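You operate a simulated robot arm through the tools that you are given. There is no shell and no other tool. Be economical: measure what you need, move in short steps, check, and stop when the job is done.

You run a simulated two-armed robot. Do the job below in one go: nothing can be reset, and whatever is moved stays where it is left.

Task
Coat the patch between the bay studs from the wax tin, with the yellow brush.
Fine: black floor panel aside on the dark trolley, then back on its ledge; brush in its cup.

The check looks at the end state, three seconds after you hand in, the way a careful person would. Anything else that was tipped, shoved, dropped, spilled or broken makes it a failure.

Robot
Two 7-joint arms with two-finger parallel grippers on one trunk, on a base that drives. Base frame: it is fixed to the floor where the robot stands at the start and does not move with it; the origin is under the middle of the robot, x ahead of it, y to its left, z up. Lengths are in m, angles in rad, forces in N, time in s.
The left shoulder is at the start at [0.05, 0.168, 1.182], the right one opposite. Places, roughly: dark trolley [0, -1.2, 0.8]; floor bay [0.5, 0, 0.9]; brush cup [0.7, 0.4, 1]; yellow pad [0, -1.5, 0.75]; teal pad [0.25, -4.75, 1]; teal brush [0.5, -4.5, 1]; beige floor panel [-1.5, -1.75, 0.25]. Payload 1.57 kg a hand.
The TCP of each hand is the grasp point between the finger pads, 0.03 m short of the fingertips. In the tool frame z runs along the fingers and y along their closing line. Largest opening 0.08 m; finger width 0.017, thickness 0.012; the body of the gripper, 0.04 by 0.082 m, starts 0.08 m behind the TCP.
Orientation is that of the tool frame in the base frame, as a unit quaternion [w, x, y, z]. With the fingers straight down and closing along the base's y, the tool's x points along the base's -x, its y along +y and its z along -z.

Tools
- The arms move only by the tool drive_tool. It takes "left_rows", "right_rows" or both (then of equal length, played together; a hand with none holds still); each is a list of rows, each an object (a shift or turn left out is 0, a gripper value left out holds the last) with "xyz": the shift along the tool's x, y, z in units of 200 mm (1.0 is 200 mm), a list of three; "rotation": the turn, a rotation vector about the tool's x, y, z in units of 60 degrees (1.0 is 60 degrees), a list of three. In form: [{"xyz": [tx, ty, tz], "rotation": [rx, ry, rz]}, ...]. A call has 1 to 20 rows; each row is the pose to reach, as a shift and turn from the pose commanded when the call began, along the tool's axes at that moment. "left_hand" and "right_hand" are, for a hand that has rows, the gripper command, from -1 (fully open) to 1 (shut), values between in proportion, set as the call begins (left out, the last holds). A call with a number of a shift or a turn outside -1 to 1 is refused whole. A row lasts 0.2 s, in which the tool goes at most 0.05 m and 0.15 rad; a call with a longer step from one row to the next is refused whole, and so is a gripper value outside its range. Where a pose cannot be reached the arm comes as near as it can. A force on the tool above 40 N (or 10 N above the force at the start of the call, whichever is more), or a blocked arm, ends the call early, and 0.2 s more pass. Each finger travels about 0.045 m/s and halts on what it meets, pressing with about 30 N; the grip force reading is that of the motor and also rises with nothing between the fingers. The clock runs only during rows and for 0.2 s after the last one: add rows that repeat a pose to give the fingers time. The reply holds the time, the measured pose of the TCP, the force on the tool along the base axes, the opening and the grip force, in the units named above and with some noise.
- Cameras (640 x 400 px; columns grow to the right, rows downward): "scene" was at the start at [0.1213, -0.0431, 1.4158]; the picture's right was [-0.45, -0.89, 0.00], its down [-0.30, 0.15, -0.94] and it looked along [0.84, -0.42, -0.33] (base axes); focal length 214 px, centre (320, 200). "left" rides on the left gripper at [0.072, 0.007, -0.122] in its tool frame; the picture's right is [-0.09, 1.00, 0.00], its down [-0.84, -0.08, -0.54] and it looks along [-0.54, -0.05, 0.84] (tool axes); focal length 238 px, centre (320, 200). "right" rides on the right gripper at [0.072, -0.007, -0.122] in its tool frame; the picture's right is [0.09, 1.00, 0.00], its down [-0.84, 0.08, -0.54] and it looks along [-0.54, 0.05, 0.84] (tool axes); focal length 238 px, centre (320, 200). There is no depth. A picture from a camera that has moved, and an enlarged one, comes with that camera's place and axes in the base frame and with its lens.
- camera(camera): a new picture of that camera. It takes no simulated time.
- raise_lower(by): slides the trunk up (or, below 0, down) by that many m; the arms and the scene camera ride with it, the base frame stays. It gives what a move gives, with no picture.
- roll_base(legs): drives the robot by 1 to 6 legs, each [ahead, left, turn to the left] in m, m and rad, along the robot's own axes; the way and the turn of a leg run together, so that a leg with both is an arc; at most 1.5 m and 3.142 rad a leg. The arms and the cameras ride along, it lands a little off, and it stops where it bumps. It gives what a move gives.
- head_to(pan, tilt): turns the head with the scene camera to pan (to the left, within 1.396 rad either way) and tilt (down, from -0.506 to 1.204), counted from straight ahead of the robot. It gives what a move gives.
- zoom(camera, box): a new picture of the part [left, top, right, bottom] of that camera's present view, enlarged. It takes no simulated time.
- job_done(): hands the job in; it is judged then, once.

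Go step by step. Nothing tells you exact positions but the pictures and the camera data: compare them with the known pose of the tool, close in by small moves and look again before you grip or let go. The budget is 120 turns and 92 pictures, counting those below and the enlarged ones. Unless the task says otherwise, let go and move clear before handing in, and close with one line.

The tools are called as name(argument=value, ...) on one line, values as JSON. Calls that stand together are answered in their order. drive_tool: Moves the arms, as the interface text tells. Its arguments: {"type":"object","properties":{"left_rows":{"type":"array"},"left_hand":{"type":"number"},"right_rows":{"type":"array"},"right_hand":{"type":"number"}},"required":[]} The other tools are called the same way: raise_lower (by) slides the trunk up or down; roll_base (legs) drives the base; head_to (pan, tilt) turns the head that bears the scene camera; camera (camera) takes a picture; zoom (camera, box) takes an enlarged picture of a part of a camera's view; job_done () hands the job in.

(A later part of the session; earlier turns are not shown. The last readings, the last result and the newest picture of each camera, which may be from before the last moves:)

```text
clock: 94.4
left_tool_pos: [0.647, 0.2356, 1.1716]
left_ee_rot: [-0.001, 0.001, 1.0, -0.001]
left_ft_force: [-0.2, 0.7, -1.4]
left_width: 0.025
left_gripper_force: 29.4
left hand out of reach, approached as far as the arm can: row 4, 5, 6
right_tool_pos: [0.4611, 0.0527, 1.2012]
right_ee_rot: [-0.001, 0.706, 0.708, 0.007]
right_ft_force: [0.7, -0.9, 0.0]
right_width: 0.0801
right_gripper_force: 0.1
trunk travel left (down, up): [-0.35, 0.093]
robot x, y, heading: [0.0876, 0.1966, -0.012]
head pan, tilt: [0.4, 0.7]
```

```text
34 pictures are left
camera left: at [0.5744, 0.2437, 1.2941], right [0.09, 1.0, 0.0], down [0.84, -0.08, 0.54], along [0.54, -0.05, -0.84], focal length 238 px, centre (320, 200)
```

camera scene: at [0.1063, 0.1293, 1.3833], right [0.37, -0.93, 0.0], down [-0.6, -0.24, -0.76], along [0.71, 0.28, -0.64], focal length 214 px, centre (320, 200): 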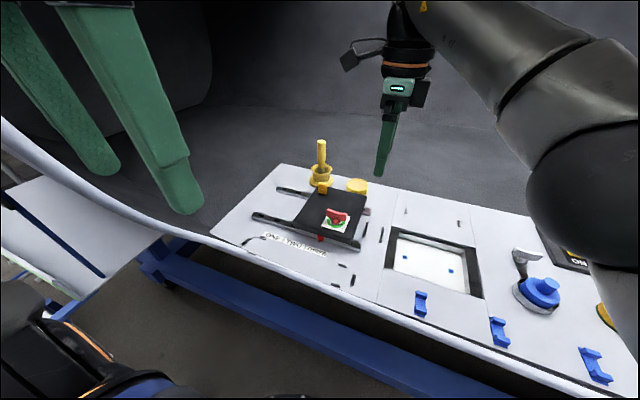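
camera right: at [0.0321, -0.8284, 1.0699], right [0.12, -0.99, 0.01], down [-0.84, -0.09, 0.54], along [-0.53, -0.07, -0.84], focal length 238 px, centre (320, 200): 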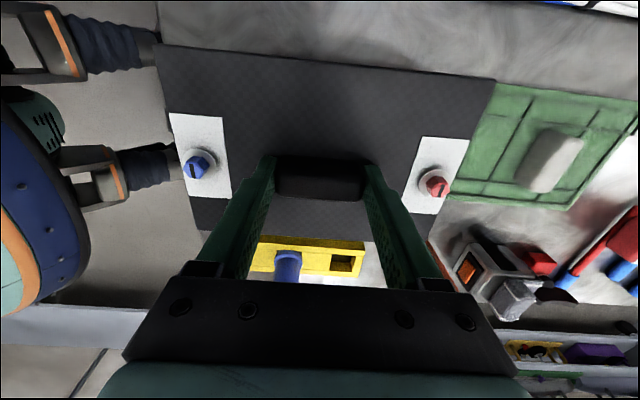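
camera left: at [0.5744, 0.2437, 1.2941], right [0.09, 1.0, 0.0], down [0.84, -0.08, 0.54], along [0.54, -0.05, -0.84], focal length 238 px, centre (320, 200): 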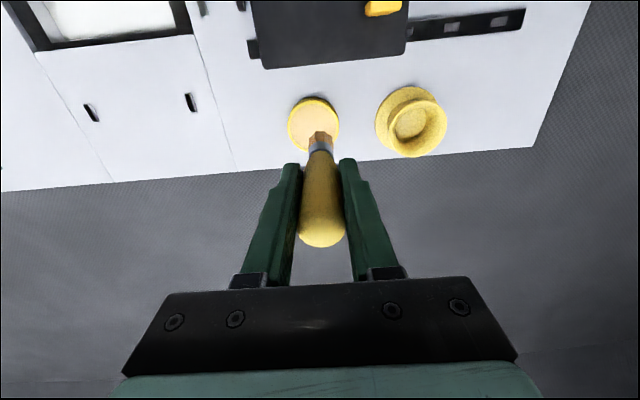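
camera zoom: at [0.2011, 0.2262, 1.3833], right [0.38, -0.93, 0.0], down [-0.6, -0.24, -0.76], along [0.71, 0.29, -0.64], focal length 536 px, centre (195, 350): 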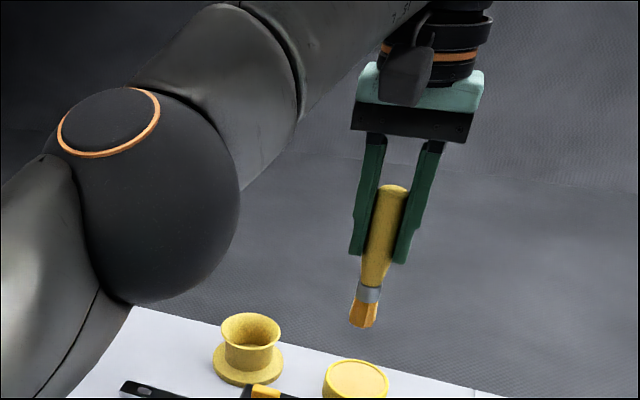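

Brush is loaded. The studs are at about (0.473, 0.050) and (0.478, −0.055), bay floor z≈0.93. I pull the right hand back and shift the base right so the left hand reaches the bay.

drive_tool(right_rows=[{"xyz": [-0.1, -0.15, 0]}, {"xyz": [-0.2, -0.3, 0]}, {"xyz": [-0.3, -0.45, 0]}, {"xyz": [-0.4, -0.6, 0]}, {"xyz": [-0.5, -0.75, 0]}, {"xyz": [-0.5, -0.75, 0]}])

roll_base(legs=[[-0.04, -0.14, 0]])

head_to(pan=-0.1, tilt=0.9)

zoom(camera="scene", box=[220, 60, 420, 240])

```text
clock: 95.8
left_tool_pos: [0.6471, 0.2366, 1.1716]
left_ee_rot: [-0.001, 0.0, 1.0, 0.0]
left_ft_force: [0.1, -0.7, -1.4]
left_width: 0.025
left_gripper_force: 30.0
right_tool_pos: [0.311, -0.0481, 1.2005]
right_ee_rot: [-0.002, 0.705, 0.709, 0.006]
right_ft_force: [-0.1, 0.0, -0.6]
right_width: 0.0799
right_gripper_force: 0.0
trunk travel left (down, up): [-0.35, 0.093]
robot x, y, heading: [0.0857, 0.1948, -0.007]
head pan, tilt: [0.4, 0.7]
```

```text
clock: 97.1
left_tool_pos: [0.6063, 0.096, 1.1734]
left_ee_rot: [-0.001, 0.0, 1.0, 0.0]
left_ft_force: [-0.3, -0.9, -0.9]
left_width: 0.0246
left_gripper_force: 29.9
right_tool_pos: [0.2698, -0.1886, 1.1993]
right_ee_rot: [0.0, 0.704, 0.71, 0.008]
right_ft_force: [-1.0, -1.0, -0.1]
right_width: 0.08
right_gripper_force: 0.1
trunk travel left (down, up): [-0.35, 0.093]
robot x, y, heading: [0.0447, 0.0529, -0.01]
head pan, tilt: [0.4, 0.7]
```

```text
clock: 98.1
left_tool_pos: [0.605, 0.0957, 1.1718]
left_ee_rot: [-0.001, -0.001, 1.0, 0.0]
left_ft_force: [0.1, 0.1, -1.6]
left_width: 0.0249
left_gripper_force: 29.6
right_tool_pos: [0.2706, -0.1882, 1.2008]
right_ee_rot: [-0.001, 0.704, 0.71, 0.006]
right_ft_force: [-0.5, 0.1, 0.0]
right_width: 0.0803
right_gripper_force: 0.1
trunk travel left (down, up): [-0.35, 0.093]
robot x, y, heading: [0.0394, 0.0557, -0.009]
head pan, tilt: [-0.099, 0.901]
```

```text
2.22 times, centred on (320, 150) of scene
camera zoom: at [0.1556, 0.0451, 1.3672], right [-0.11, -0.99, 0.0], down [-0.78, 0.08, -0.62], along [0.62, -0.07, -0.78], focal length 477 px, centre (320, 311)
```

zoom: 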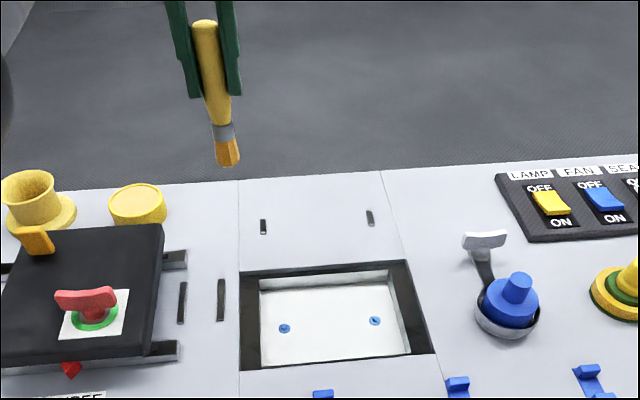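

drive_tool(left_rows=[{"xyz": [0.15, -0.1, 0.05]}, {"xyz": [0.3, -0.2, 0.1]}, {"xyz": [0.45, -0.3, 0.2]}, {"xyz": [0.55, -0.4, 0.3]}, {"xyz": [0.57, -0.43, 0.4]}, {"xyz": [0.57, -0.43, 0.45]}, {"xyz": [0.57, -0.43, 0.45]}])

zoom(camera="scene", box=[280, 150, 380, 230])

camera(camera="left")

```text
clock: 99.7
left_tool_pos: [0.4891, 0.0123, 1.0808]
left_ee_rot: [0.0, 0.0, 1.0, -0.001]
left_ft_force: [-0.5, 0.5, -1.2]
left_width: 0.0249
left_gripper_force: 30.2
right_tool_pos: [0.2706, -0.189, 1.2002]
right_ee_rot: [-0.001, 0.705, 0.709, 0.006]
right_ft_force: [0.1, -0.6, -0.6]
right_width: 0.08
right_gripper_force: 0.2
trunk travel left (down, up): [-0.35, 0.093]
robot x, y, heading: [0.0433, 0.0504, -0.008]
head pan, tilt: [-0.099, 0.901]
```

```text
5.00 times, centred on (330, 190) of scene
camera zoom: at [0.1556, 0.0451, 1.3672], right [-0.11, -0.99, 0.0], down [-0.78, 0.08, -0.62], along [0.62, -0.07, -0.78], focal length 1072 px, centre (270, 250)
```

zoom: 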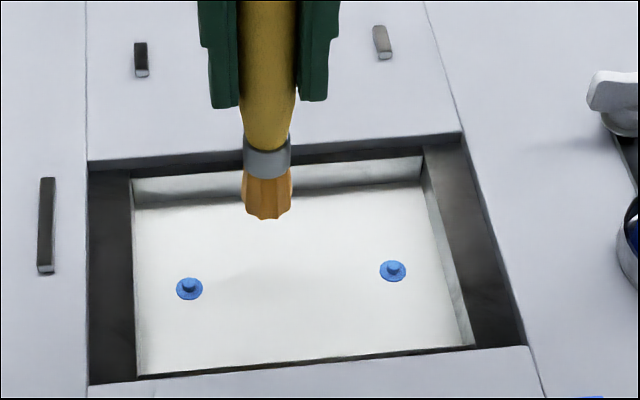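

```text
31 pictures are left
camera left: at [0.4169, 0.0181, 1.2034], right [0.09, 1.0, 0.0], down [0.84, -0.08, 0.54], along [0.54, -0.05, -0.84], focal length 238 px, centre (320, 200)
```

left: 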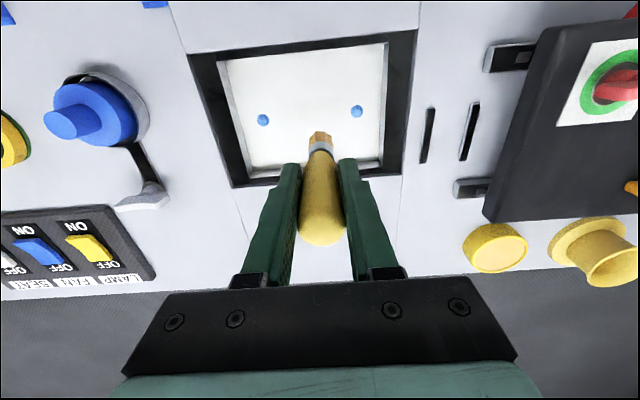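

Studs confirmed at (0.478, ±0.052), so the patch centre is (0.478, 0). Lowering the bristles near the left stud until light contact.

drive_tool(left_rows=[{"xyz": [-0.01, 0.1, 0.08]}, {"xyz": [-0.01, 0.1, 0.16]}, {"xyz": [-0.01, 0.1, 0.2]}])

drive_tool(left_rows=[{"xyz": [0, 0, 0.0125]}])

drive_tool(left_rows=[{"xyz": [0, 0, 0.0125]}])

drive_tool(left_rows=[{"xyz": [0, 0, 0.01]}])

zoom(camera="scene", box=[280, 150, 380, 230])

```text
clock: 100.5
left_tool_pos: [0.4924, 0.0308, 1.0414]
left_ee_rot: [0.0, -0.001, 1.0, 0.0]
left_ft_force: [-0.5, -0.2, -0.8]
left_width: 0.025
left_gripper_force: 29.5
right_tool_pos: [0.2695, -0.1885, 1.2009]
right_ee_rot: [-0.001, 0.705, 0.709, 0.006]
right_ft_force: [0.7, -0.4, -0.7]
right_width: 0.08
right_gripper_force: 0.0
trunk travel left (down, up): [-0.35, 0.093]
robot x, y, heading: [0.0428, 0.0529, -0.008]
head pan, tilt: [-0.099, 0.901]
```

```text
clock: 100.9
left_tool_pos: [0.4929, 0.0306, 1.0388]
left_ee_rot: [-0.001, 0.0, 1.0, -0.002]
left_ft_force: [-0.6, 0.1, -1.0]
left_width: 0.0248
left_gripper_force: 30.4
right_tool_pos: [0.2691, -0.1886, 1.2]
right_ee_rot: [-0.002, 0.704, 0.71, 0.006]
right_ft_force: [0.2, 0.5, -0.4]
right_width: 0.0799
right_gripper_force: 0.1
trunk travel left (down, up): [-0.35, 0.093]
robot x, y, heading: [0.0403, 0.0533, -0.012]
head pan, tilt: [-0.099, 0.901]
```

```text
clock: 101.3
left_tool_pos: [0.492, 0.0294, 1.0379]
left_ee_rot: [-0.001, -0.002, 1.0, -0.002]
left_ft_force: [-0.3, 1.6, 6.1]
left_width: 0.025
left_gripper_force: 29.9
right_tool_pos: [0.2708, -0.188, 1.2015]
right_ee_rot: [0.0, 0.705, 0.709, 0.008]
right_ft_force: [-0.4, 0.0, -0.3]
right_width: 0.0804
right_gripper_force: 0.0
trunk travel left (down, up): [-0.35, 0.093]
robot x, y, heading: [0.039, 0.0542, -0.009]
head pan, tilt: [-0.099, 0.901]
```

```text
clock: 101.7
left_tool_pos: [0.4927, 0.0293, 1.0383]
left_ee_rot: [0.002, -0.001, 1.0, -0.002]
left_ft_force: [-1.2, 1.5, 17.0]
left_width: 0.0249
left_gripper_force: 29.8
right_tool_pos: [0.2689, -0.188, 1.2009]
right_ee_rot: [0.0, 0.704, 0.71, 0.007]
right_ft_force: [-0.2, 0.1, 0.4]
right_width: 0.0801
right_gripper_force: 0.0
trunk travel left (down, up): [-0.35, 0.093]
robot x, y, heading: [0.0431, 0.0577, -0.005]
head pan, tilt: [-0.099, 0.901]
```

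```text
5.00 times, centred on (330, 190) of scene
camera zoom: at [0.154, 0.0454, 1.3677], right [-0.11, -0.99, 0.0], down [-0.78, 0.08, -0.62], along [0.62, -0.07, -0.78], focal length 1072 px, centre (270, 250)
```

zoom: 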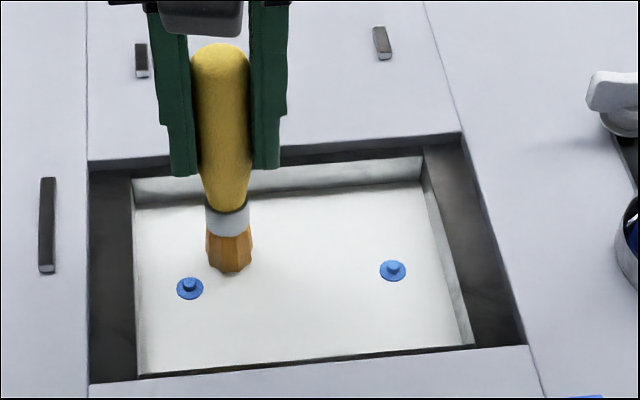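

Contact found at TCP z≈1.038, tip near (0.49, 0.028). First stroke across toward the other stud with light pressure.

drive_tool(left_rows=[{"xyz": [0.02, 0, -0.003]}, {"xyz": [0.04, -0.03, -0.003]}, {"xyz": [0.06, -0.06, -0.003]}, {"xyz": [0.06, -0.09, -0.003]}, {"xyz": [0.06, -0.12, -0.003]}, {"xyz": [0.06, -0.15, -0.003]}, {"xyz": [0.06, -0.18, -0.003]}, {"xyz": [0.06, -0.21, -0.003]}, {"xyz": [0.06, -0.24, -0.003]}, {"xyz": [0.06, -0.27, -0.003]}, {"xyz": [0.06, -0.29, -0.003]}])

zoom(camera="scene", box=[280, 150, 380, 230])

```text
clock: 104.1
left_tool_pos: [0.4786, -0.027, 1.0377]
left_ee_rot: [0.0, -0.001, 1.0, 0.0]
left_ft_force: [-0.4, 7.4, 19.0]
left_width: 0.0251
left_gripper_force: 30.1
right_tool_pos: [0.2689, -0.1873, 1.1999]
right_ee_rot: [0.0, 0.704, 0.71, 0.006]
right_ft_force: [0.3, 0.4, -0.2]
right_width: 0.08
right_gripper_force: 0.1
trunk travel left (down, up): [-0.35, 0.093]
robot x, y, heading: [0.0436, 0.0545, -0.008]
head pan, tilt: [-0.099, 0.901]
```

```text
5.00 times, centred on (330, 190) of scene
camera zoom: at [0.154, 0.0461, 1.3674], right [-0.11, -0.99, 0.0], down [-0.78, 0.08, -0.62], along [0.62, -0.07, -0.78], focal length 1072 px, centre (270, 250)
```

zoom: 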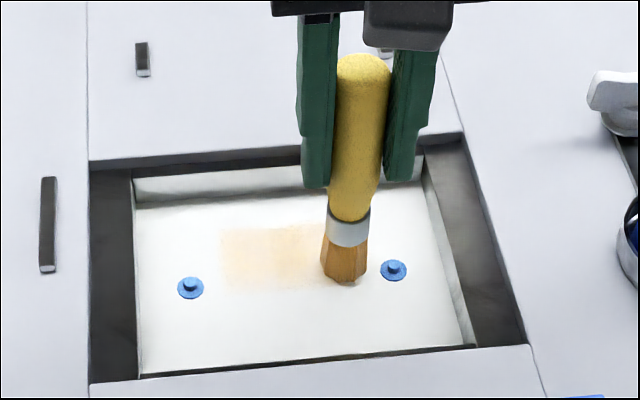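

The coat is showing. Second, overlapping stroke back, nearer to the robot.

drive_tool(left_rows=[{"xyz": [0.04, 0, -0.003]}, {"xyz": [0.09, 0, -0.003]}, {"xyz": [0.09, 0.03, -0.003]}, {"xyz": [0.09, 0.06, -0.003]}, {"xyz": [0.09, 0.09, -0.003]}, {"xyz": [0.09, 0.12, -0.003]}, {"xyz": [0.09, 0.15, -0.003]}, {"xyz": [0.09, 0.18, -0.003]}, {"xyz": [0.09, 0.21, -0.003]}, {"xyz": [0.09, 0.24, -0.003]}, {"xyz": [0.09, 0.27, -0.003]}, {"xyz": [0.09, 0.3, -0.003]}])

zoom(camera="scene", box=[280, 150, 380, 230])

```text
clock: 106.7
left_tool_pos: [0.4618, 0.0315, 1.0368]
left_ee_rot: [0.0, 0.001, 1.0, -0.001]
left_ft_force: [0.1, -4.6, 11.3]
left_width: 0.025
left_gripper_force: 29.7
right_tool_pos: [0.2705, -0.1888, 1.2001]
right_ee_rot: [-0.001, 0.705, 0.71, 0.006]
right_ft_force: [0.3, 0.6, -0.3]
right_width: 0.0801
right_gripper_force: 0.1
trunk travel left (down, up): [-0.35, 0.093]
robot x, y, heading: [0.0413, 0.0513, -0.01]
head pan, tilt: [-0.099, 0.901]
```

```text
5.00 times, centred on (330, 190) of scene
camera zoom: at [0.1548, 0.0446, 1.3673], right [-0.11, -0.99, 0.0], down [-0.78, 0.09, -0.62], along [0.62, -0.07, -0.78], focal length 1072 px, centre (270, 250)
```

zoom: 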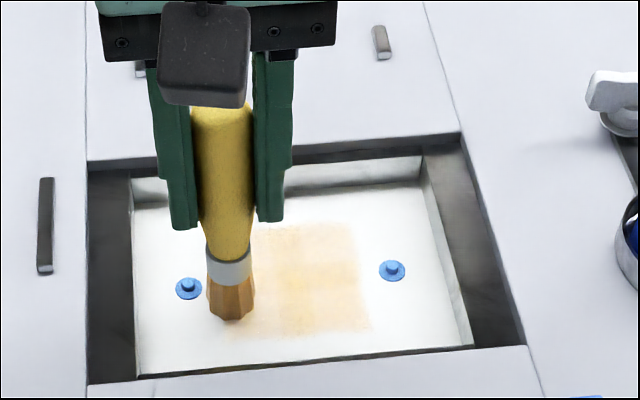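

The patch is a ~70 mm square centred between the studs. I'll do more overlapping passes to even it.

drive_tool(left_rows=[{"xyz": [0.045, 0.01, -0.003]}, {"xyz": [0.045, -0.05, -0.003]}, {"xyz": [0.045, -0.1, -0.003]}, {"xyz": [0.045, -0.15, -0.003]}, {"xyz": [0.045, -0.2, -0.003]}, {"xyz": [0.045, -0.25, -0.003]}, {"xyz": [0.045, -0.3, -0.003]}, {"xyz": [0.045, -0.33, -0.003]}, {"xyz": [-0.03, -0.33, -0.003]}, {"xyz": [-0.08, -0.33, -0.003]}, {"xyz": [-0.08, -0.28, -0.003]}, {"xyz": [-0.08, -0.23, -0.003]}, {"xyz": [-0.08, -0.18, -0.003]}, {"xyz": [-0.08, -0.13, -0.003]}, {"xyz": [-0.08, -0.08, -0.003]}, {"xyz": [-0.08, -0.03, -0.003]}, {"xyz": [-0.08, 0.02, -0.003]}])

drive_tool(left_rows=[{"xyz": [-0.06, 0, 0]}, {"xyz": [-0.12, 0, 0]}, {"xyz": [-0.12, -0.05, 0]}, {"xyz": [-0.12, -0.1, 0]}, {"xyz": [-0.12, -0.15, 0]}, {"xyz": [-0.12, -0.2, 0]}, {"xyz": [-0.12, -0.25, 0]}, {"xyz": [-0.12, -0.3, 0]}, {"xyz": [-0.12, -0.35, 0]}, {"xyz": [-0.12, -0.35, -0.1]}, {"xyz": [-0.12, -0.35, -0.3]}, {"xyz": [-0.4, -0.1, -0.4]}])

zoom(camera="scene", box=[280, 150, 380, 230])

```text
clock: 110.3
left_tool_pos: [0.478, 0.0372, 1.0377]
left_ee_rot: [0.0, 0.0, 1.0, -0.001]
left_ft_force: [0.0, -0.1, 1.7]
left_width: 0.025
left_gripper_force: 30.0
right_tool_pos: [0.2702, -0.1875, 1.2013]
right_ee_rot: [-0.001, 0.705, 0.71, 0.006]
right_ft_force: [-0.5, 0.6, -0.3]
right_width: 0.08
right_gripper_force: 0.0
trunk travel left (down, up): [-0.35, 0.093]
robot x, y, heading: [0.0435, 0.0575, -0.008]
head pan, tilt: [-0.099, 0.901]
```

```text
refused: row 12 steps farther than a row can; nothing moved
```

```text
5.00 times, centred on (330, 190) of scene
camera zoom: at [0.1555, 0.0452, 1.3672], right [-0.11, -0.99, 0.0], down [-0.78, 0.08, -0.62], along [0.62, -0.07, -0.78], focal length 1072 px, centre (270, 250)
```

zoom: 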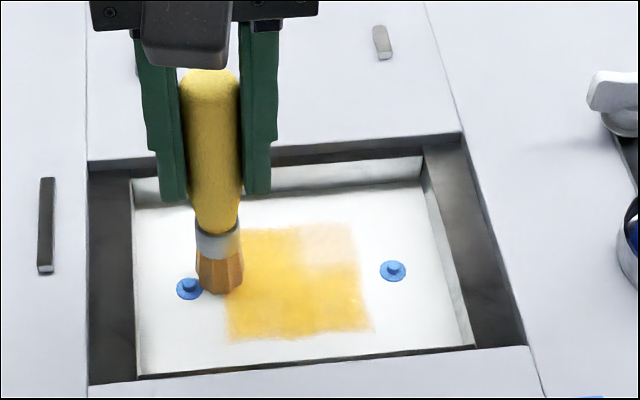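

Coating builds up well; the top-right corner is still pale. One more pass along the far side, then lift.

drive_tool(left_rows=[{"xyz": [-0.05, -0.02, 0.003]}, {"xyz": [-0.1, -0.02, 0.003]}, {"xyz": [-0.1, -0.07, 0.003]}, {"xyz": [-0.1, -0.12, 0.003]}, {"xyz": [-0.1, -0.17, 0.003]}, {"xyz": [-0.1, -0.22, 0.003]}, {"xyz": [-0.1, -0.27, 0.003]}, {"xyz": [-0.1, -0.32, 0.003]}, {"xyz": [-0.1, -0.36, 0.003]}, {"xyz": [-0.04, -0.36, 0.003]}, {"xyz": [-0.04, -0.3, 0.003]}, {"xyz": [-0.04, -0.25, 0.003]}, {"xyz": [-0.04, -0.2, 0.003]}, {"xyz": [-0.04, -0.15, 0.003]}, {"xyz": [-0.04, -0.1, 0.003]}, {"xyz": [-0.04, -0.05, 0.003]}, {"xyz": [-0.04, -0.05, -0.1]}, {"xyz": [-0.04, -0.05, -0.3]}, {"xyz": [-0.2, 0.0, -0.45]}])

zoom(camera="scene", box=[280, 150, 380, 230])

```text
clock: 114.3
left_tool_pos: [0.5185, 0.0356, 1.1278]
left_ee_rot: [-0.001, 0.0, 1.0, -0.001]
left_ft_force: [-0.6, 0.3, -1.1]
left_width: 0.0252
left_gripper_force: 30.0
right_tool_pos: [0.2706, -0.1884, 1.1998]
right_ee_rot: [-0.002, 0.705, 0.709, 0.006]
right_ft_force: [0.2, -0.6, 0.1]
right_width: 0.0801
right_gripper_force: 0.0
trunk travel left (down, up): [-0.35, 0.093]
robot x, y, heading: [0.0444, 0.0556, -0.008]
head pan, tilt: [-0.099, 0.901]
```

```text
5.00 times, centred on (330, 190) of scene
camera zoom: at [0.1558, 0.045, 1.3671], right [-0.11, -0.99, 0.0], down [-0.78, 0.08, -0.62], along [0.62, -0.07, -0.78], focal length 1072 px, centre (270, 250)
```

zoom: 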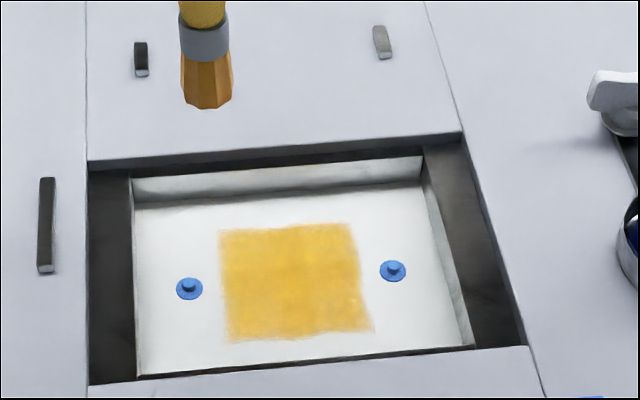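

The patch is evenly coated. Now return the brush: raise it, shift base back left, and head over the cup.

drive_tool(left_rows=[{"xyz": [-0.1, 0.05, -0.1]}, {"xyz": [-0.2, 0.12, -0.2]}, {"xyz": [-0.3, 0.2, -0.25]}, {"xyz": [-0.4, 0.27, -0.25]}, {"xyz": [-0.4, 0.27, -0.25]}])

roll_base(legs=[[0.04, 0.14, 0]])

head_to(pan=0.4, tilt=0.7)

```text
clock: 115.5
left_tool_pos: [0.5998, 0.0893, 1.1771]
left_ee_rot: [0.0, 0.0, 1.0, -0.001]
left_ft_force: [-0.6, -0.4, -1.1]
left_width: 0.025
left_gripper_force: 30.0
right_tool_pos: [0.2706, -0.1878, 1.199]
right_ee_rot: [-0.001, 0.705, 0.709, 0.006]
right_ft_force: [0.2, -0.7, -0.6]
right_width: 0.0802
right_gripper_force: 0.0
trunk travel left (down, up): [-0.35, 0.093]
robot x, y, heading: [0.0419, 0.0543, -0.008]
head pan, tilt: [-0.099, 0.901]
```

```text
clock: 116.8
left_tool_pos: [0.6407, 0.2281, 1.1765]
left_ee_rot: [-0.001, 0.0, 1.0, -0.001]
left_ft_force: [0.0, 0.3, -1.6]
left_width: 0.0249
left_gripper_force: 30.1
right_tool_pos: [0.3111, -0.0491, 1.1999]
right_ee_rot: [-0.001, 0.705, 0.709, 0.006]
right_ft_force: [0.5, 0.3, -0.2]
right_width: 0.0801
right_gripper_force: 0.1
trunk travel left (down, up): [-0.35, 0.093]
robot x, y, heading: [0.0858, 0.1939, -0.008]
head pan, tilt: [-0.099, 0.901]
```

```text
clock: 117.8
left_tool_pos: [0.6409, 0.2268, 1.1772]
left_ee_rot: [-0.001, 0.0, 1.0, -0.001]
left_ft_force: [0.1, 0.3, -0.8]
left_width: 0.0249
left_gripper_force: 29.9
right_tool_pos: [0.3119, -0.049, 1.2007]
right_ee_rot: [-0.001, 0.706, 0.708, 0.006]
right_ft_force: [0.3, 0.1, -0.2]
right_width: 0.08
right_gripper_force: 0.1
trunk travel left (down, up): [-0.35, 0.093]
robot x, y, heading: [0.0818, 0.197, -0.011]
head pan, tilt: [0.4, 0.7]
```

drive_tool(left_rows=[{"xyz": [-0.02, 0.15, 0]}, {"xyz": [-0.05, 0.3, 0]}, {"xyz": [-0.08, 0.45, 0]}, {"xyz": [-0.115, 0.63, 0]}, {"xyz": [-0.115, 0.63, 0]}])

zoom(camera="scene", box=[280, 70, 420, 210])

zoom(camera="left", box=[220, 60, 420, 260])

```text
clock: 119.0
left_tool_pos: [0.6648, 0.3544, 1.1768]
left_ee_rot: [-0.001, 0.001, 1.0, -0.001]
left_ft_force: [1.3, 0.7, -1.1]
left_width: 0.0252
left_gripper_force: 30.1
right_tool_pos: [0.3108, -0.0501, 1.1999]
right_ee_rot: [-0.001, 0.707, 0.708, 0.006]
right_ft_force: [0.0, 0.3, -0.2]
right_width: 0.0802
right_gripper_force: 0.0
trunk travel left (down, up): [-0.35, 0.093]
robot x, y, heading: [0.0838, 0.1962, -0.015]
head pan, tilt: [0.4, 0.7]
```

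```text
2.86 times, centred on (350, 140) of scene
camera zoom: at [0.1999, 0.2248, 1.3834], right [0.38, -0.93, 0.0], down [-0.6, -0.24, -0.77], along [0.71, 0.29, -0.64], focal length 613 px, centre (234, 371)
```

zoom: 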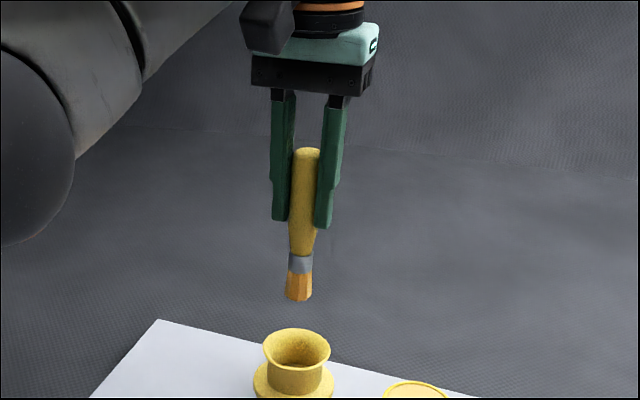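

```text
2.00 times, centred on (320, 160) of left
camera zoom: at [0.5924, 0.3621, 1.2984], right [0.09, 1.0, 0.0], down [0.84, -0.08, 0.54], along [0.54, -0.05, -0.84], focal length 477 px, centre (320, 280)
```

zoom: 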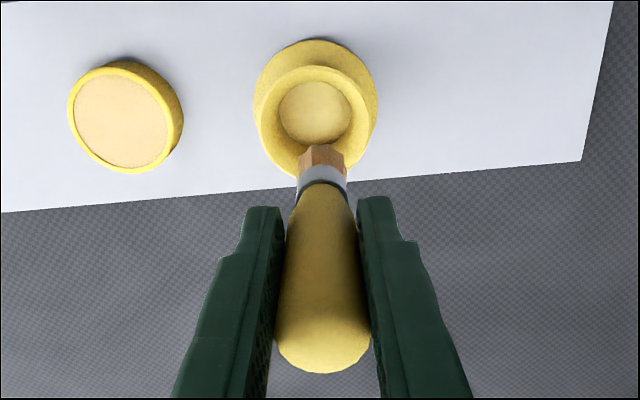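

Brush tip is centred over the cup. Lowering it in.

drive_tool(left_rows=[{"xyz": [-0.01, -0.01, 0.08]}, {"xyz": [-0.01, -0.01, 0.16]}, {"xyz": [-0.01, -0.01, 0.24]}, {"xyz": [-0.01, -0.01, 0.32]}, {"xyz": [-0.01, -0.01, 0.4]}, {"xyz": [-0.01, -0.01, 0.46]}])

drive_tool(left_rows=[{"xyz": [0, 0, 0.01]}])

drive_tool(left_rows=[{"xyz": [0, 0, 0.01]}])

zoom(camera="scene", box=[290, 110, 390, 210])

```text
clock: 120.3
left_tool_pos: [0.6667, 0.3505, 1.0851]
left_ee_rot: [-0.002, 0.002, 1.0, -0.001]
left_ft_force: [0.0, 0.1, -1.1]
left_width: 0.0248
left_gripper_force: 30.0
right_tool_pos: [0.3109, -0.049, 1.1998]
right_ee_rot: [-0.001, 0.705, 0.709, 0.006]
right_ft_force: [-0.3, -0.2, 0.4]
right_width: 0.0801
right_gripper_force: 0.1
trunk travel left (down, up): [-0.35, 0.093]
robot x, y, heading: [0.0804, 0.1968, -0.013]
head pan, tilt: [0.4, 0.7]
```

```text
clock: 120.8
left_tool_pos: [0.6655, 0.3522, 1.0818]
left_ee_rot: [-0.001, 0.001, 1.0, -0.001]
left_ft_force: [0.8, 0.4, -2.5]
left_width: 0.0252
left_gripper_force: 29.1
right_tool_pos: [0.3108, -0.0491, 1.2009]
right_ee_rot: [-0.002, 0.706, 0.708, 0.006]
right_ft_force: [-0.5, -0.3, 0.3]
right_width: 0.0798
right_gripper_force: 0.1
trunk travel left (down, up): [-0.35, 0.093]
robot x, y, heading: [0.0815, 0.1996, -0.008]
head pan, tilt: [0.4, 0.7]
```

```text
clock: 121.2
left_tool_pos: [0.6647, 0.351, 1.0809]
left_ee_rot: [-0.001, 0.0, 1.0, 0.0]
left_ft_force: [0.3, 0.0, -1.9]
left_width: 0.0251
left_gripper_force: 30.2
right_tool_pos: [0.3108, -0.0477, 1.2014]
right_ee_rot: [-0.001, 0.706, 0.708, 0.006]
right_ft_force: [-0.2, 0.0, 0.0]
right_width: 0.0799
right_gripper_force: 0.1
trunk travel left (down, up): [-0.35, 0.093]
robot x, y, heading: [0.0852, 0.1947, -0.008]
head pan, tilt: [0.4, 0.7]
```

```text
4.00 times, centred on (340, 160) of scene
camera zoom: at [0.2, 0.2252, 1.3833], right [0.38, -0.93, 0.0], down [-0.6, -0.24, -0.76], along [0.71, 0.29, -0.64], focal length 858 px, centre (240, 360)
```

zoom: 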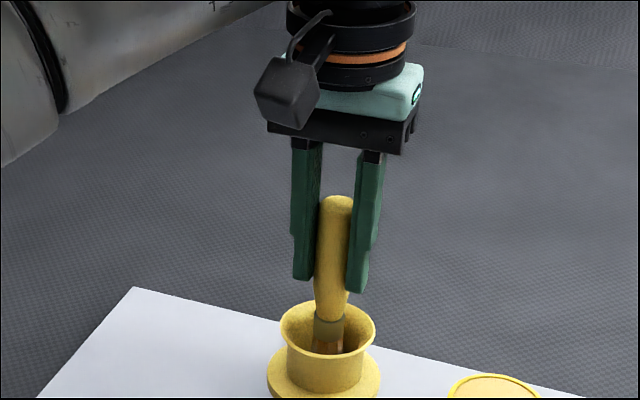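

drive_tool(left_rows=[{"xyz": [0, 0, 0.01]}])

drive_tool(left_rows=[{"xyz": [0, 0, 0.01]}])

drive_tool(left_rows=[{"xyz": [0, 0, 0.008]}])

```text
clock: 121.5
left_tool_pos: [0.6655, 0.3517, 1.0788]
left_ee_rot: [-0.001, 0.002, 1.0, -0.001]
left_ft_force: [0.8, 1.4, 0.0]
left_width: 0.0251
left_gripper_force: 29.7
right_tool_pos: [0.311, -0.0495, 1.2002]
right_ee_rot: [-0.001, 0.705, 0.709, 0.006]
right_ft_force: [0.0, -0.4, 0.5]
right_width: 0.0801
right_gripper_force: 0.0
trunk travel left (down, up): [-0.35, 0.093]
robot x, y, heading: [0.0839, 0.1953, -0.008]
head pan, tilt: [0.4, 0.7]
```

```text
clock: 122.0
left_tool_pos: [0.666, 0.3523, 1.0784]
left_ee_rot: [0.0, 0.001, 1.0, -0.001]
left_ft_force: [1.0, 1.4, 9.2]
left_width: 0.0249
left_gripper_force: 29.8
right_tool_pos: [0.3088, -0.0497, 1.2007]
right_ee_rot: [-0.001, 0.706, 0.708, 0.006]
right_ft_force: [-0.2, 0.5, 0.6]
right_width: 0.0799
right_gripper_force: 0.1
trunk travel left (down, up): [-0.35, 0.093]
robot x, y, heading: [0.0837, 0.1934, -0.009]
head pan, tilt: [0.4, 0.7]
```

```text
clock: 122.3
left_tool_pos: [0.6649, 0.3526, 1.0796]
left_ee_rot: [0.002, 0.0, 1.0, 0.0]
left_ft_force: [1.5, 3.0, 21.9]
left_width: 0.0251
left_gripper_force: 30.4
right_tool_pos: [0.3087, -0.0493, 1.2006]
right_ee_rot: [0.0, 0.706, 0.708, 0.007]
right_ft_force: [-0.1, -1.2, -0.5]
right_width: 0.0799
right_gripper_force: 0.1
trunk travel left (down, up): [-0.35, 0.093]
robot x, y, heading: [0.0845, 0.1951, -0.006]
head pan, tilt: [0.4, 0.7]
```

Bristles stand on the cup bottom. Relaxing slightly, releasing and rising.

drive_tool(left_rows=[{"xyz": [0, 0, -0.012]}])

drive_tool(left_rows=[{}, {}, {}, {}, {}, {"xyz": [0, 0, -0.1]}, {"xyz": [0, 0, -0.25]}, {"xyz": [0, 0, -0.4]}, {"xyz": [0, 0, -0.5]}], left_hand=-1)

zoom(camera="scene", box=[260, 70, 440, 230])

```text
clock: 122.8
left_tool_pos: [0.665, 0.3512, 1.0785]
left_ee_rot: [-0.001, 0.001, 1.0, -0.001]
left_ft_force: [4.0, 2.2, 13.4]
left_width: 0.0249
left_gripper_force: 30.2
right_tool_pos: [0.3101, -0.0491, 1.2021]
right_ee_rot: [0.0, 0.706, 0.708, 0.007]
right_ft_force: [0.0, -0.1, -0.4]
right_width: 0.0799
right_gripper_force: 0.0
trunk travel left (down, up): [-0.35, 0.093]
robot x, y, heading: [0.0835, 0.1941, -0.009]
head pan, tilt: [0.4, 0.7]
```

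```text
clock: 124.8
left_tool_pos: [0.6656, 0.3491, 1.1771]
left_ee_rot: [-0.002, 0.002, 1.0, -0.002]
left_ft_force: [-0.5, 0.1, -0.7]
left_width: 0.0803
left_gripper_force: 0.1
right_tool_pos: [0.3102, -0.0482, 1.1991]
right_ee_rot: [0.0, 0.706, 0.709, 0.007]
right_ft_force: [0.0, -1.9, -0.7]
right_width: 0.0799
right_gripper_force: 0.1
trunk travel left (down, up): [-0.35, 0.093]
robot x, y, heading: [0.0826, 0.1934, -0.009]
head pan, tilt: [0.4, 0.7]
```

```text
2.50 times, centred on (350, 150) of scene
camera zoom: at [0.1997, 0.2248, 1.3834], right [0.38, -0.93, 0.0], down [-0.6, -0.24, -0.77], along [0.71, 0.29, -0.64], focal length 536 px, centre (245, 325)
```

zoom: 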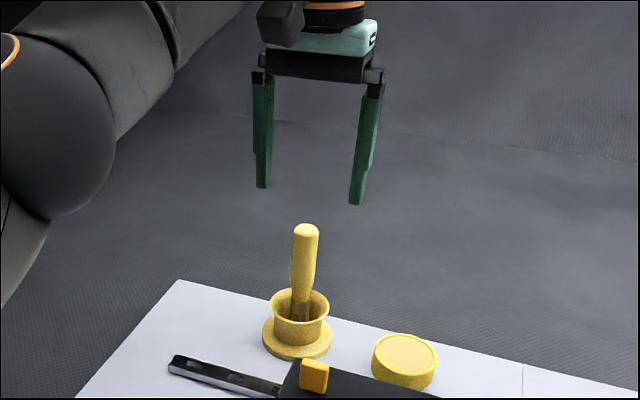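

Brush stands in its cup. Now I tuck the left arm and drive back to the trolley for the panel.

drive_tool(left_rows=[{"xyz": [0.05, 0, -0.15]}, {"xyz": [0.15, 0, -0.3]}, {"xyz": [0.3, 0, -0.45]}, {"xyz": [0.5, 0, -0.6]}, {"xyz": [0.7, 0, -0.7]}, {"xyz": [0.9, 0, -0.7]}, {"xyz": [1.0, 0, -0.7]}])

drive_tool(left_rows=[{"xyz": [0.2, 0, 0]}, {"xyz": [0.4, 0, 0]}, {"xyz": [0.6, 0.0, 0]}, {"xyz": [0.8, 0.0, 0]}, {"xyz": [0.95, 0.0, 0]}])

roll_base(legs=[[-0.43, -0.3, 0], [0, 0, -1.555]])

```text
clock: 126.3
left_tool_pos: [0.4649, 0.3522, 1.3166]
left_ee_rot: [-0.001, 0.001, 1.0, 0.0]
left_ft_force: [-0.1, -0.5, -0.5]
left_width: 0.0799
left_gripper_force: 0.1
right_tool_pos: [0.3106, -0.0491, 1.2011]
right_ee_rot: [0.0, 0.706, 0.708, 0.007]
right_ft_force: [0.4, -0.6, -0.3]
right_width: 0.08
right_gripper_force: 0.0
trunk travel left (down, up): [-0.35, 0.093]
robot x, y, heading: [0.0839, 0.1923, -0.012]
head pan, tilt: [0.4, 0.7]
```

```text
clock: 127.5
left_tool_pos: [0.3014, 0.3108, 1.3154]
left_ee_rot: [-0.015, 0.012, 0.999, 0.031]
left_ft_force: [0.0, -0.2, 0.1]
left_width: 0.0798
left_gripper_force: 0.1
right_tool_pos: [0.331, -0.0821, 1.1867]
right_ee_rot: [-0.02, 0.708, 0.706, 0.01]
right_ft_force: [-0.5, -0.2, -0.3]
right_width: 0.0799
right_gripper_force: 0.1
trunk travel left (down, up): [-0.35, 0.093]
robot x, y, heading: [0.0832, 0.1985, -0.018]
head pan, tilt: [0.4, 0.7]
```

```text
clock: 128.4
left_tool_pos: [0.2934, 0.3083, 1.3074]
left_ee_rot: [-0.019, 0.025, 0.999, 0.04]
left_ft_force: [0.9, 0.5, 1.2]
left_width: 0.08
left_gripper_force: 0.0
right_tool_pos: [0.3196, -0.0799, 1.1905]
right_ee_rot: [-0.014, 0.712, 0.702, 0.008]
right_ft_force: [0.2, -0.2, -0.3]
right_width: 0.0799
right_gripper_force: 0.1
trunk travel left (down, up): [-0.35, 0.093]
robot x, y, heading: [0.0843, 0.1899, -0.028]
head pan, tilt: [0.4, 0.7]
stopped in leg 1: the robot was blocked; the commanded pose is now the measured one
```

The arms seem to be interfering somehow; looking before moving more.

head_to(pan=0.0, tilt=0.6)

camera(camera="scene")

```text
clock: 129.2
left_tool_pos: [0.2951, 0.3079, 1.309]
left_ee_rot: [-0.026, 0.02, 0.999, 0.035]
left_ft_force: [45.1, -24.3, 37.1]
left_width: 0.0801
left_gripper_force: 0.0
right_tool_pos: [0.3203, -0.0787, 1.1892]
right_ee_rot: [-0.016, 0.711, 0.703, 0.008]
right_ft_force: [1.2, 0.3, 0.1]
right_width: 0.0801
right_gripper_force: 0.0
trunk travel left (down, up): [-0.35, 0.093]
robot x, y, heading: [0.0777, 0.1857, -0.026]
head pan, tilt: [0.0, 0.6]
```

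```text
21 pictures are left
camera scene: at [0.2229, 0.1785, 1.383], right [0.19, -0.98, -0.03], down [-0.62, -0.1, -0.78], along [0.76, 0.17, -0.63], focal length 214 px, centre (320, 200)
```

scene: 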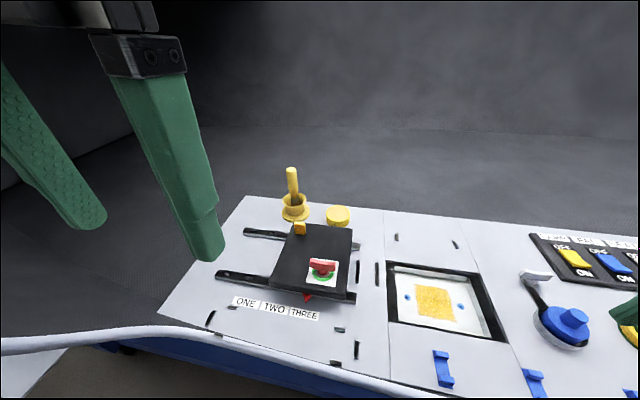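

The left hand is pressing against the head. Moving it forward and out to the left.

drive_tool(left_rows=[{"xyz": [-0.15, 0.1, 0]}, {"xyz": [-0.3, 0.2, 0]}, {"xyz": [-0.45, 0.3, 0]}, {"xyz": [-0.5, 0.4, 0]}, {"xyz": [-0.5, 0.4, 0]}])

roll_base(legs=[[-0.1, 0, 0]])

```text
clock: 130.4
left_tool_pos: [0.4338, 0.3803, 1.2968]
left_ee_rot: [-0.044, 0.035, 0.998, 0.036]
left_ft_force: [-0.1, 0.2, -0.5]
left_width: 0.0801
left_gripper_force: 0.1
right_tool_pos: [0.3414, -0.0841, 1.1835]
right_ee_rot: [-0.025, 0.72, 0.694, -0.003]
right_ft_force: [-0.5, 0.2, 0.3]
right_width: 0.0798
right_gripper_force: 0.0
trunk travel left (down, up): [-0.35, 0.093]
robot x, y, heading: [0.0803, 0.1882, -0.05]
head pan, tilt: [0.0, 0.6]
```

```text
clock: 131.7
left_tool_pos: [0.4133, 0.3554, 1.2922]
left_ee_rot: [-0.048, 0.09, 0.994, 0.046]
left_ft_force: [-0.9, -0.2, -0.2]
left_width: 0.0799
left_gripper_force: 0.0
right_tool_pos: [0.2733, -0.0935, 1.1922]
right_ee_rot: [-0.015, 0.753, 0.658, 0.0]
right_ft_force: [0.6, 0.0, 0.2]
right_width: 0.0799
right_gripper_force: 0.2
trunk travel left (down, up): [-0.35, 0.093]
robot x, y, heading: [0.0526, 0.192, -0.155]
head pan, tilt: [0.0, 0.6]
stopped in leg 1: the robot was blocked; the commanded pose is now the measured one
```

Still blocked when backing, with the left side held. Looking left at the elbow.

head_to(pan=1.2, tilt=0.5)

camera(camera="scene")

```text
clock: 133.1
left_tool_pos: [0.4141, 0.3558, 1.2901]
left_ee_rot: [-0.051, 0.089, 0.994, 0.045]
left_ft_force: [-0.1, 0.3, 0.4]
left_width: 0.0802
left_gripper_force: 0.1
right_tool_pos: [0.2743, -0.0918, 1.1901]
right_ee_rot: [-0.018, 0.752, 0.658, -0.003]
right_ft_force: [0.2, 0.3, -0.8]
right_width: 0.08
right_gripper_force: 0.0
trunk travel left (down, up): [-0.35, 0.093]
robot x, y, heading: [0.0516, 0.189, -0.145]
head pan, tilt: [1.201, 0.499]
```

```text
20 pictures are left
camera scene: at [0.1713, 0.2501, 1.3984], right [0.87, -0.5, -0.04], down [-0.27, -0.41, -0.87], along [0.42, 0.77, -0.48], focal length 214 px, centre (320, 200)
```

scene: 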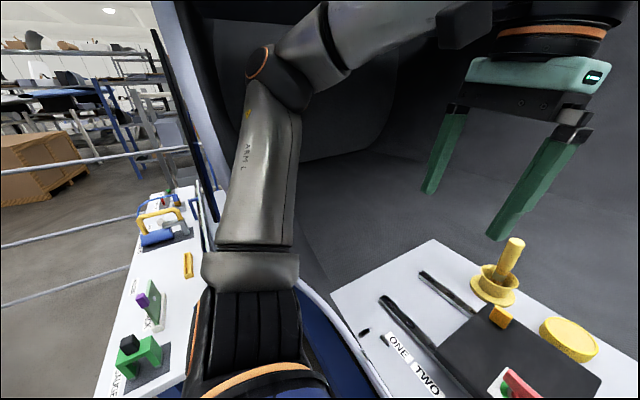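

The left elbow is inside the hull edge to the left. I go forward a touch and sideways right first, before backing out.

roll_base(legs=[[0.03, -0.12, 0.14]])

roll_base(legs=[[0, -0.1, 0]])

camera(camera="scene")

```text
clock: 134.1
left_tool_pos: [0.4024, 0.3386, 1.2833]
left_ee_rot: [-0.062, 0.067, 0.995, 0.041]
left_ft_force: [-0.2, -0.5, 0.2]
left_width: 0.0801
left_gripper_force: 0.1
right_tool_pos: [0.2786, -0.1177, 1.1967]
right_ee_rot: [-0.007, 0.739, 0.674, 0.001]
right_ft_force: [0.7, -0.4, 0.4]
right_width: 0.08
right_gripper_force: 0.1
trunk travel left (down, up): [-0.35, 0.093]
robot x, y, heading: [0.06, 0.1502, -0.106]
head pan, tilt: [1.201, 0.499]
stopped in leg 1: the robot was blocked; the commanded pose is now the measured one
```

```text
clock: 134.8
left_tool_pos: [0.3986, 0.3296, 1.2818]
left_ee_rot: [-0.065, 0.07, 0.994, 0.045]
left_ft_force: [0.7, 0.2, 0.1]
left_width: 0.0801
left_gripper_force: 0.1
right_tool_pos: [0.2734, -0.1255, 1.1985]
right_ee_rot: [-0.005, 0.74, 0.673, 0.002]
right_ft_force: [-1.0, 0.1, 0.0]
right_width: 0.08
right_gripper_force: 0.1
trunk travel left (down, up): [-0.35, 0.093]
robot x, y, heading: [0.0606, 0.139, -0.113]
head pan, tilt: [1.201, 0.499]
stopped in leg 1: the robot was blocked; the commanded pose is now the measured one
```

```text
19 pictures are left
camera scene: at [0.1539, 0.2155, 1.3999], right [0.89, -0.46, -0.01], down [-0.23, -0.43, -0.87], along [0.4, 0.78, -0.48], focal length 214 px, centre (320, 200)
```

scene: 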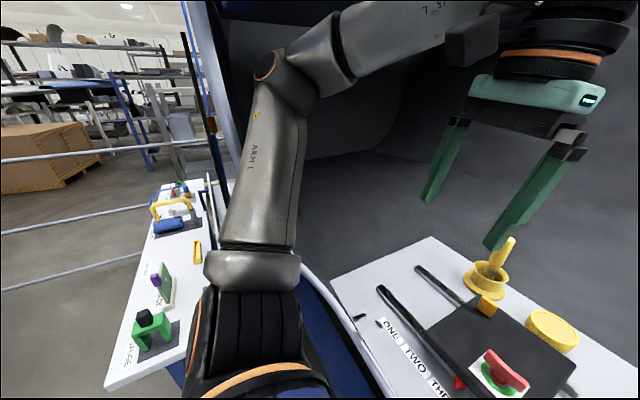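

head_to(pan=-1.0, tilt=0.8)

camera(camera="scene")

```text
clock: 136.9
left_tool_pos: [0.3988, 0.3288, 1.2821]
left_ee_rot: [-0.066, 0.069, 0.994, 0.044]
left_ft_force: [-0.2, -0.4, -0.8]
left_width: 0.0801
left_gripper_force: 0.1
right_tool_pos: [0.2752, -0.125, 1.1976]
right_ee_rot: [-0.005, 0.74, 0.673, 0.002]
right_ft_force: [0.0, -0.2, 0.2]
right_width: 0.0801
right_gripper_force: 0.1
trunk travel left (down, up): [-0.35, 0.093]
robot x, y, heading: [0.0585, 0.136, -0.104]
head pan, tilt: [-1.0, 0.799]
```

```text
18 pictures are left
camera scene: at [0.1489, 0.062, 1.3741], right [-0.89, -0.45, 0.01], down [-0.33, 0.64, -0.69], along [0.3, -0.62, -0.72], focal length 214 px, centre (320, 200)
```

scene: 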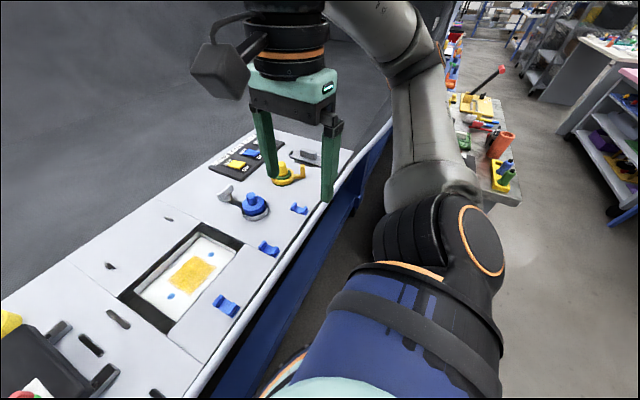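

Right side is clear, so the left elbow is what's held. I bring the left hand forward and inward to pull the elbow away from the hull edge.

drive_tool(left_rows=[{"xyz": [-0.12, -0.1, -0.03]}, {"xyz": [-0.24, -0.2, -0.06]}, {"xyz": [-0.36, -0.3, -0.1]}, {"xyz": [-0.48, -0.4, -0.15]}, {"xyz": [-0.55, -0.5, -0.2]}, {"xyz": [-0.6, -0.6, -0.25]}, {"xyz": [-0.6, -0.67, -0.25]}, {"xyz": [-0.6, -0.67, -0.25]}])

roll_base(legs=[[0, -0.1, 0]])

```text
clock: 138.7
left_tool_pos: [0.4896, 0.1754, 1.3113]
left_ee_rot: [-0.057, 0.068, 0.995, 0.045]
left_ft_force: [0.9, 0.0, -0.4]
left_width: 0.0802
left_gripper_force: 0.1
right_tool_pos: [0.2629, -0.1264, 1.2011]
right_ee_rot: [-0.002, 0.739, 0.674, 0.008]
right_ft_force: [1.0, -0.9, -0.2]
right_width: 0.08
right_gripper_force: 0.1
trunk travel left (down, up): [-0.35, 0.093]
robot x, y, heading: [0.061, 0.1381, -0.106]
head pan, tilt: [-1.0, 0.799]
```

```text
clock: 139.8
left_tool_pos: [0.4799, 0.0761, 1.3126]
left_ee_rot: [-0.056, 0.067, 0.995, 0.045]
left_ft_force: [0.7, 0.1, 0.4]
left_width: 0.08
left_gripper_force: 0.0
right_tool_pos: [0.2524, -0.2244, 1.2]
right_ee_rot: [-0.002, 0.739, 0.674, 0.009]
right_ft_force: [0.1, 0.1, -0.8]
right_width: 0.0802
right_gripper_force: 0.1
trunk travel left (down, up): [-0.35, 0.093]
robot x, y, heading: [0.0466, 0.0399, -0.109]
head pan, tilt: [-1.0, 0.799]
```

Free now. Backing out straight, then tucking the left arm in open space.

roll_base(legs=[[-0.4, 0.0, 0.1], [0, 0, -1.56]])

head_to(pan=0.0, tilt=0.6)

camera(camera="scene")

```text
clock: 146.1
left_tool_pos: [-0.2542, -0.3563, 1.3131]
left_ee_rot: [-0.014, 0.706, 0.705, 0.071]
left_ft_force: [-0.3, 1.0, -0.5]
left_width: 0.0801
left_gripper_force: 0.1
right_tool_pos: [-0.5842, -0.1728, 1.2006]
right_ee_rot: [0.004, 1.0, 0.021, 0.007]
right_ft_force: [-0.2, -0.7, 0.6]
right_width: 0.08
right_gripper_force: 0.0
trunk travel left (down, up): [-0.35, 0.093]
robot x, y, heading: [-0.3476, 0.0668, -1.543]
head pan, tilt: [-1.0, 0.799]
```

```text
clock: 147.3
left_tool_pos: [-0.2547, -0.3549, 1.3131]
left_ee_rot: [-0.013, 0.706, 0.705, 0.07]
left_ft_force: [0.6, 0.5, -0.1]
left_width: 0.0798
left_gripper_force: 0.0
right_tool_pos: [-0.5842, -0.1728, 1.2014]
right_ee_rot: [0.004, 1.0, 0.021, 0.007]
right_ft_force: [0.5, 0.9, -0.2]
right_width: 0.0799
right_gripper_force: 0.0
trunk travel left (down, up): [-0.35, 0.093]
robot x, y, heading: [-0.3495, 0.0627, -1.542]
head pan, tilt: [0.0, 0.6]
```

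```text
17 pictures are left
camera scene: at [-0.3474, -0.0652, 1.392], right [-1.0, -0.03, 0.0], down [-0.02, 0.56, -0.82], along [0.02, -0.82, -0.57], focal length 214 px, centre (320, 200)
```

scene: 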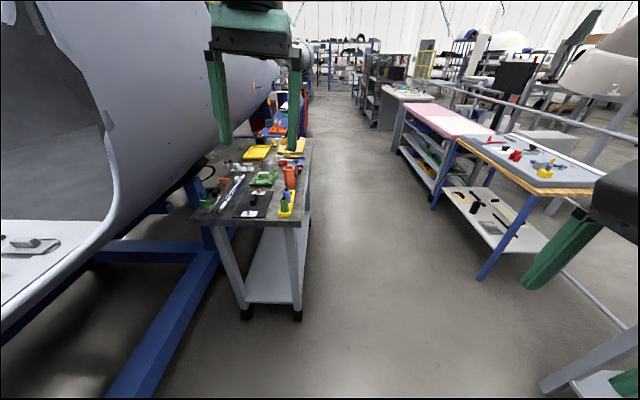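

Trolley and panel are as left. Tucking and levelling the left hand here in the open.

drive_tool(left_rows=[{"xyz": [0.1, 0.12, -0.02], "rotation": [0.02, -0.03, 0]}, {"xyz": [0.25, 0.24, -0.04], "rotation": [0.04, -0.06, 0]}, {"xyz": [0.4, 0.36, -0.06], "rotation": [0.06, -0.09, 0]}, {"xyz": [0.55, 0.48, -0.08], "rotation": [0.077, -0.112, 0]}, {"xyz": [0.7, 0.5, -0.1], "rotation": [0.077, -0.112, 0]}, {"xyz": [0.85, 0.5, -0.1], "rotation": [0.077, -0.112, 0]}])

drive_tool(right_rows=[{"xyz": [0.15, 0.1, 0], "rotation": [0, 0, 0]}, {"xyz": [0.3, 0.25, 0]}, {"xyz": [0.45, 0.4, 0]}, {"xyz": [0.6, 0.55, 0]}, {"xyz": [0.75, 0.7, 0]}, {"xyz": [0.9, 0.85, 0]}, {"xyz": [1.0, 0.95, 0]}])

```text
clock: 148.7
left_tool_pos: [-0.1587, -0.1895, 1.3586]
left_ee_rot: [-0.001, 0.708, 0.706, 0.0]
left_ft_force: [0.2, -0.8, -0.4]
left_width: 0.0799
left_gripper_force: 0.0
right_tool_pos: [-0.5846, -0.1712, 1.1999]
right_ee_rot: [0.005, 1.0, 0.021, 0.007]
right_ft_force: [-0.7, 0.2, 0.3]
right_width: 0.0801
right_gripper_force: 0.0
trunk travel left (down, up): [-0.35, 0.093]
robot x, y, heading: [-0.3493, 0.0656, -1.549]
head pan, tilt: [0.0, 0.6]
```

```text
clock: 150.3
left_tool_pos: [-0.159, -0.1913, 1.3585]
left_ee_rot: [0.0, 0.708, 0.706, 0.001]
left_ft_force: [0.2, 0.0, -0.2]
left_width: 0.0804
left_gripper_force: 0.1
right_tool_pos: [-0.375, -0.3542, 1.2033]
right_ee_rot: [0.004, 1.0, 0.021, 0.006]
right_ft_force: [-0.6, 0.1, 0.1]
right_width: 0.08
right_gripper_force: 0.1
trunk travel left (down, up): [-0.35, 0.093]
robot x, y, heading: [-0.3469, 0.0666, -1.541]
head pan, tilt: [0.0, 0.6]
```

roll_base(legs=[[0.43, 0.164, -0.02]])

raise_lower(by=-0.12)

```text
clock: 153.1
left_tool_pos: [0.0031, -0.6163, 1.3579]
left_ee_rot: [0.0, 0.718, 0.696, 0.0]
left_ft_force: [-0.4, -0.4, 0.2]
left_width: 0.0801
left_gripper_force: 0.1
right_tool_pos: [-0.2192, -0.7737, 1.2038]
right_ee_rot: [0.004, 1.0, 0.006, 0.007]
right_ft_force: [-0.4, -0.1, -0.2]
right_width: 0.0799
right_gripper_force: 0.0
trunk travel left (down, up): [-0.35, 0.093]
robot x, y, heading: [-0.1813, -0.3554, -1.571]
head pan, tilt: [0.0, 0.6]
```

```text
clock: 154.6
left_tool_pos: [0.0012, -0.6165, 1.2388]
left_ee_rot: [0.0, 0.718, 0.696, 0.001]
left_ft_force: [0.1, -0.3, -0.7]
left_width: 0.08
left_gripper_force: 0.0
right_tool_pos: [-0.2197, -0.7721, 1.0837]
right_ee_rot: [0.004, 1.0, 0.006, 0.007]
right_ft_force: [0.4, 1.1, -0.4]
right_width: 0.08
right_gripper_force: 0.0
trunk travel left (down, up): [-0.23, 0.213]
robot x, y, heading: [-0.1819, -0.3553, -1.571]
head pan, tilt: [0.0, 0.6]
```

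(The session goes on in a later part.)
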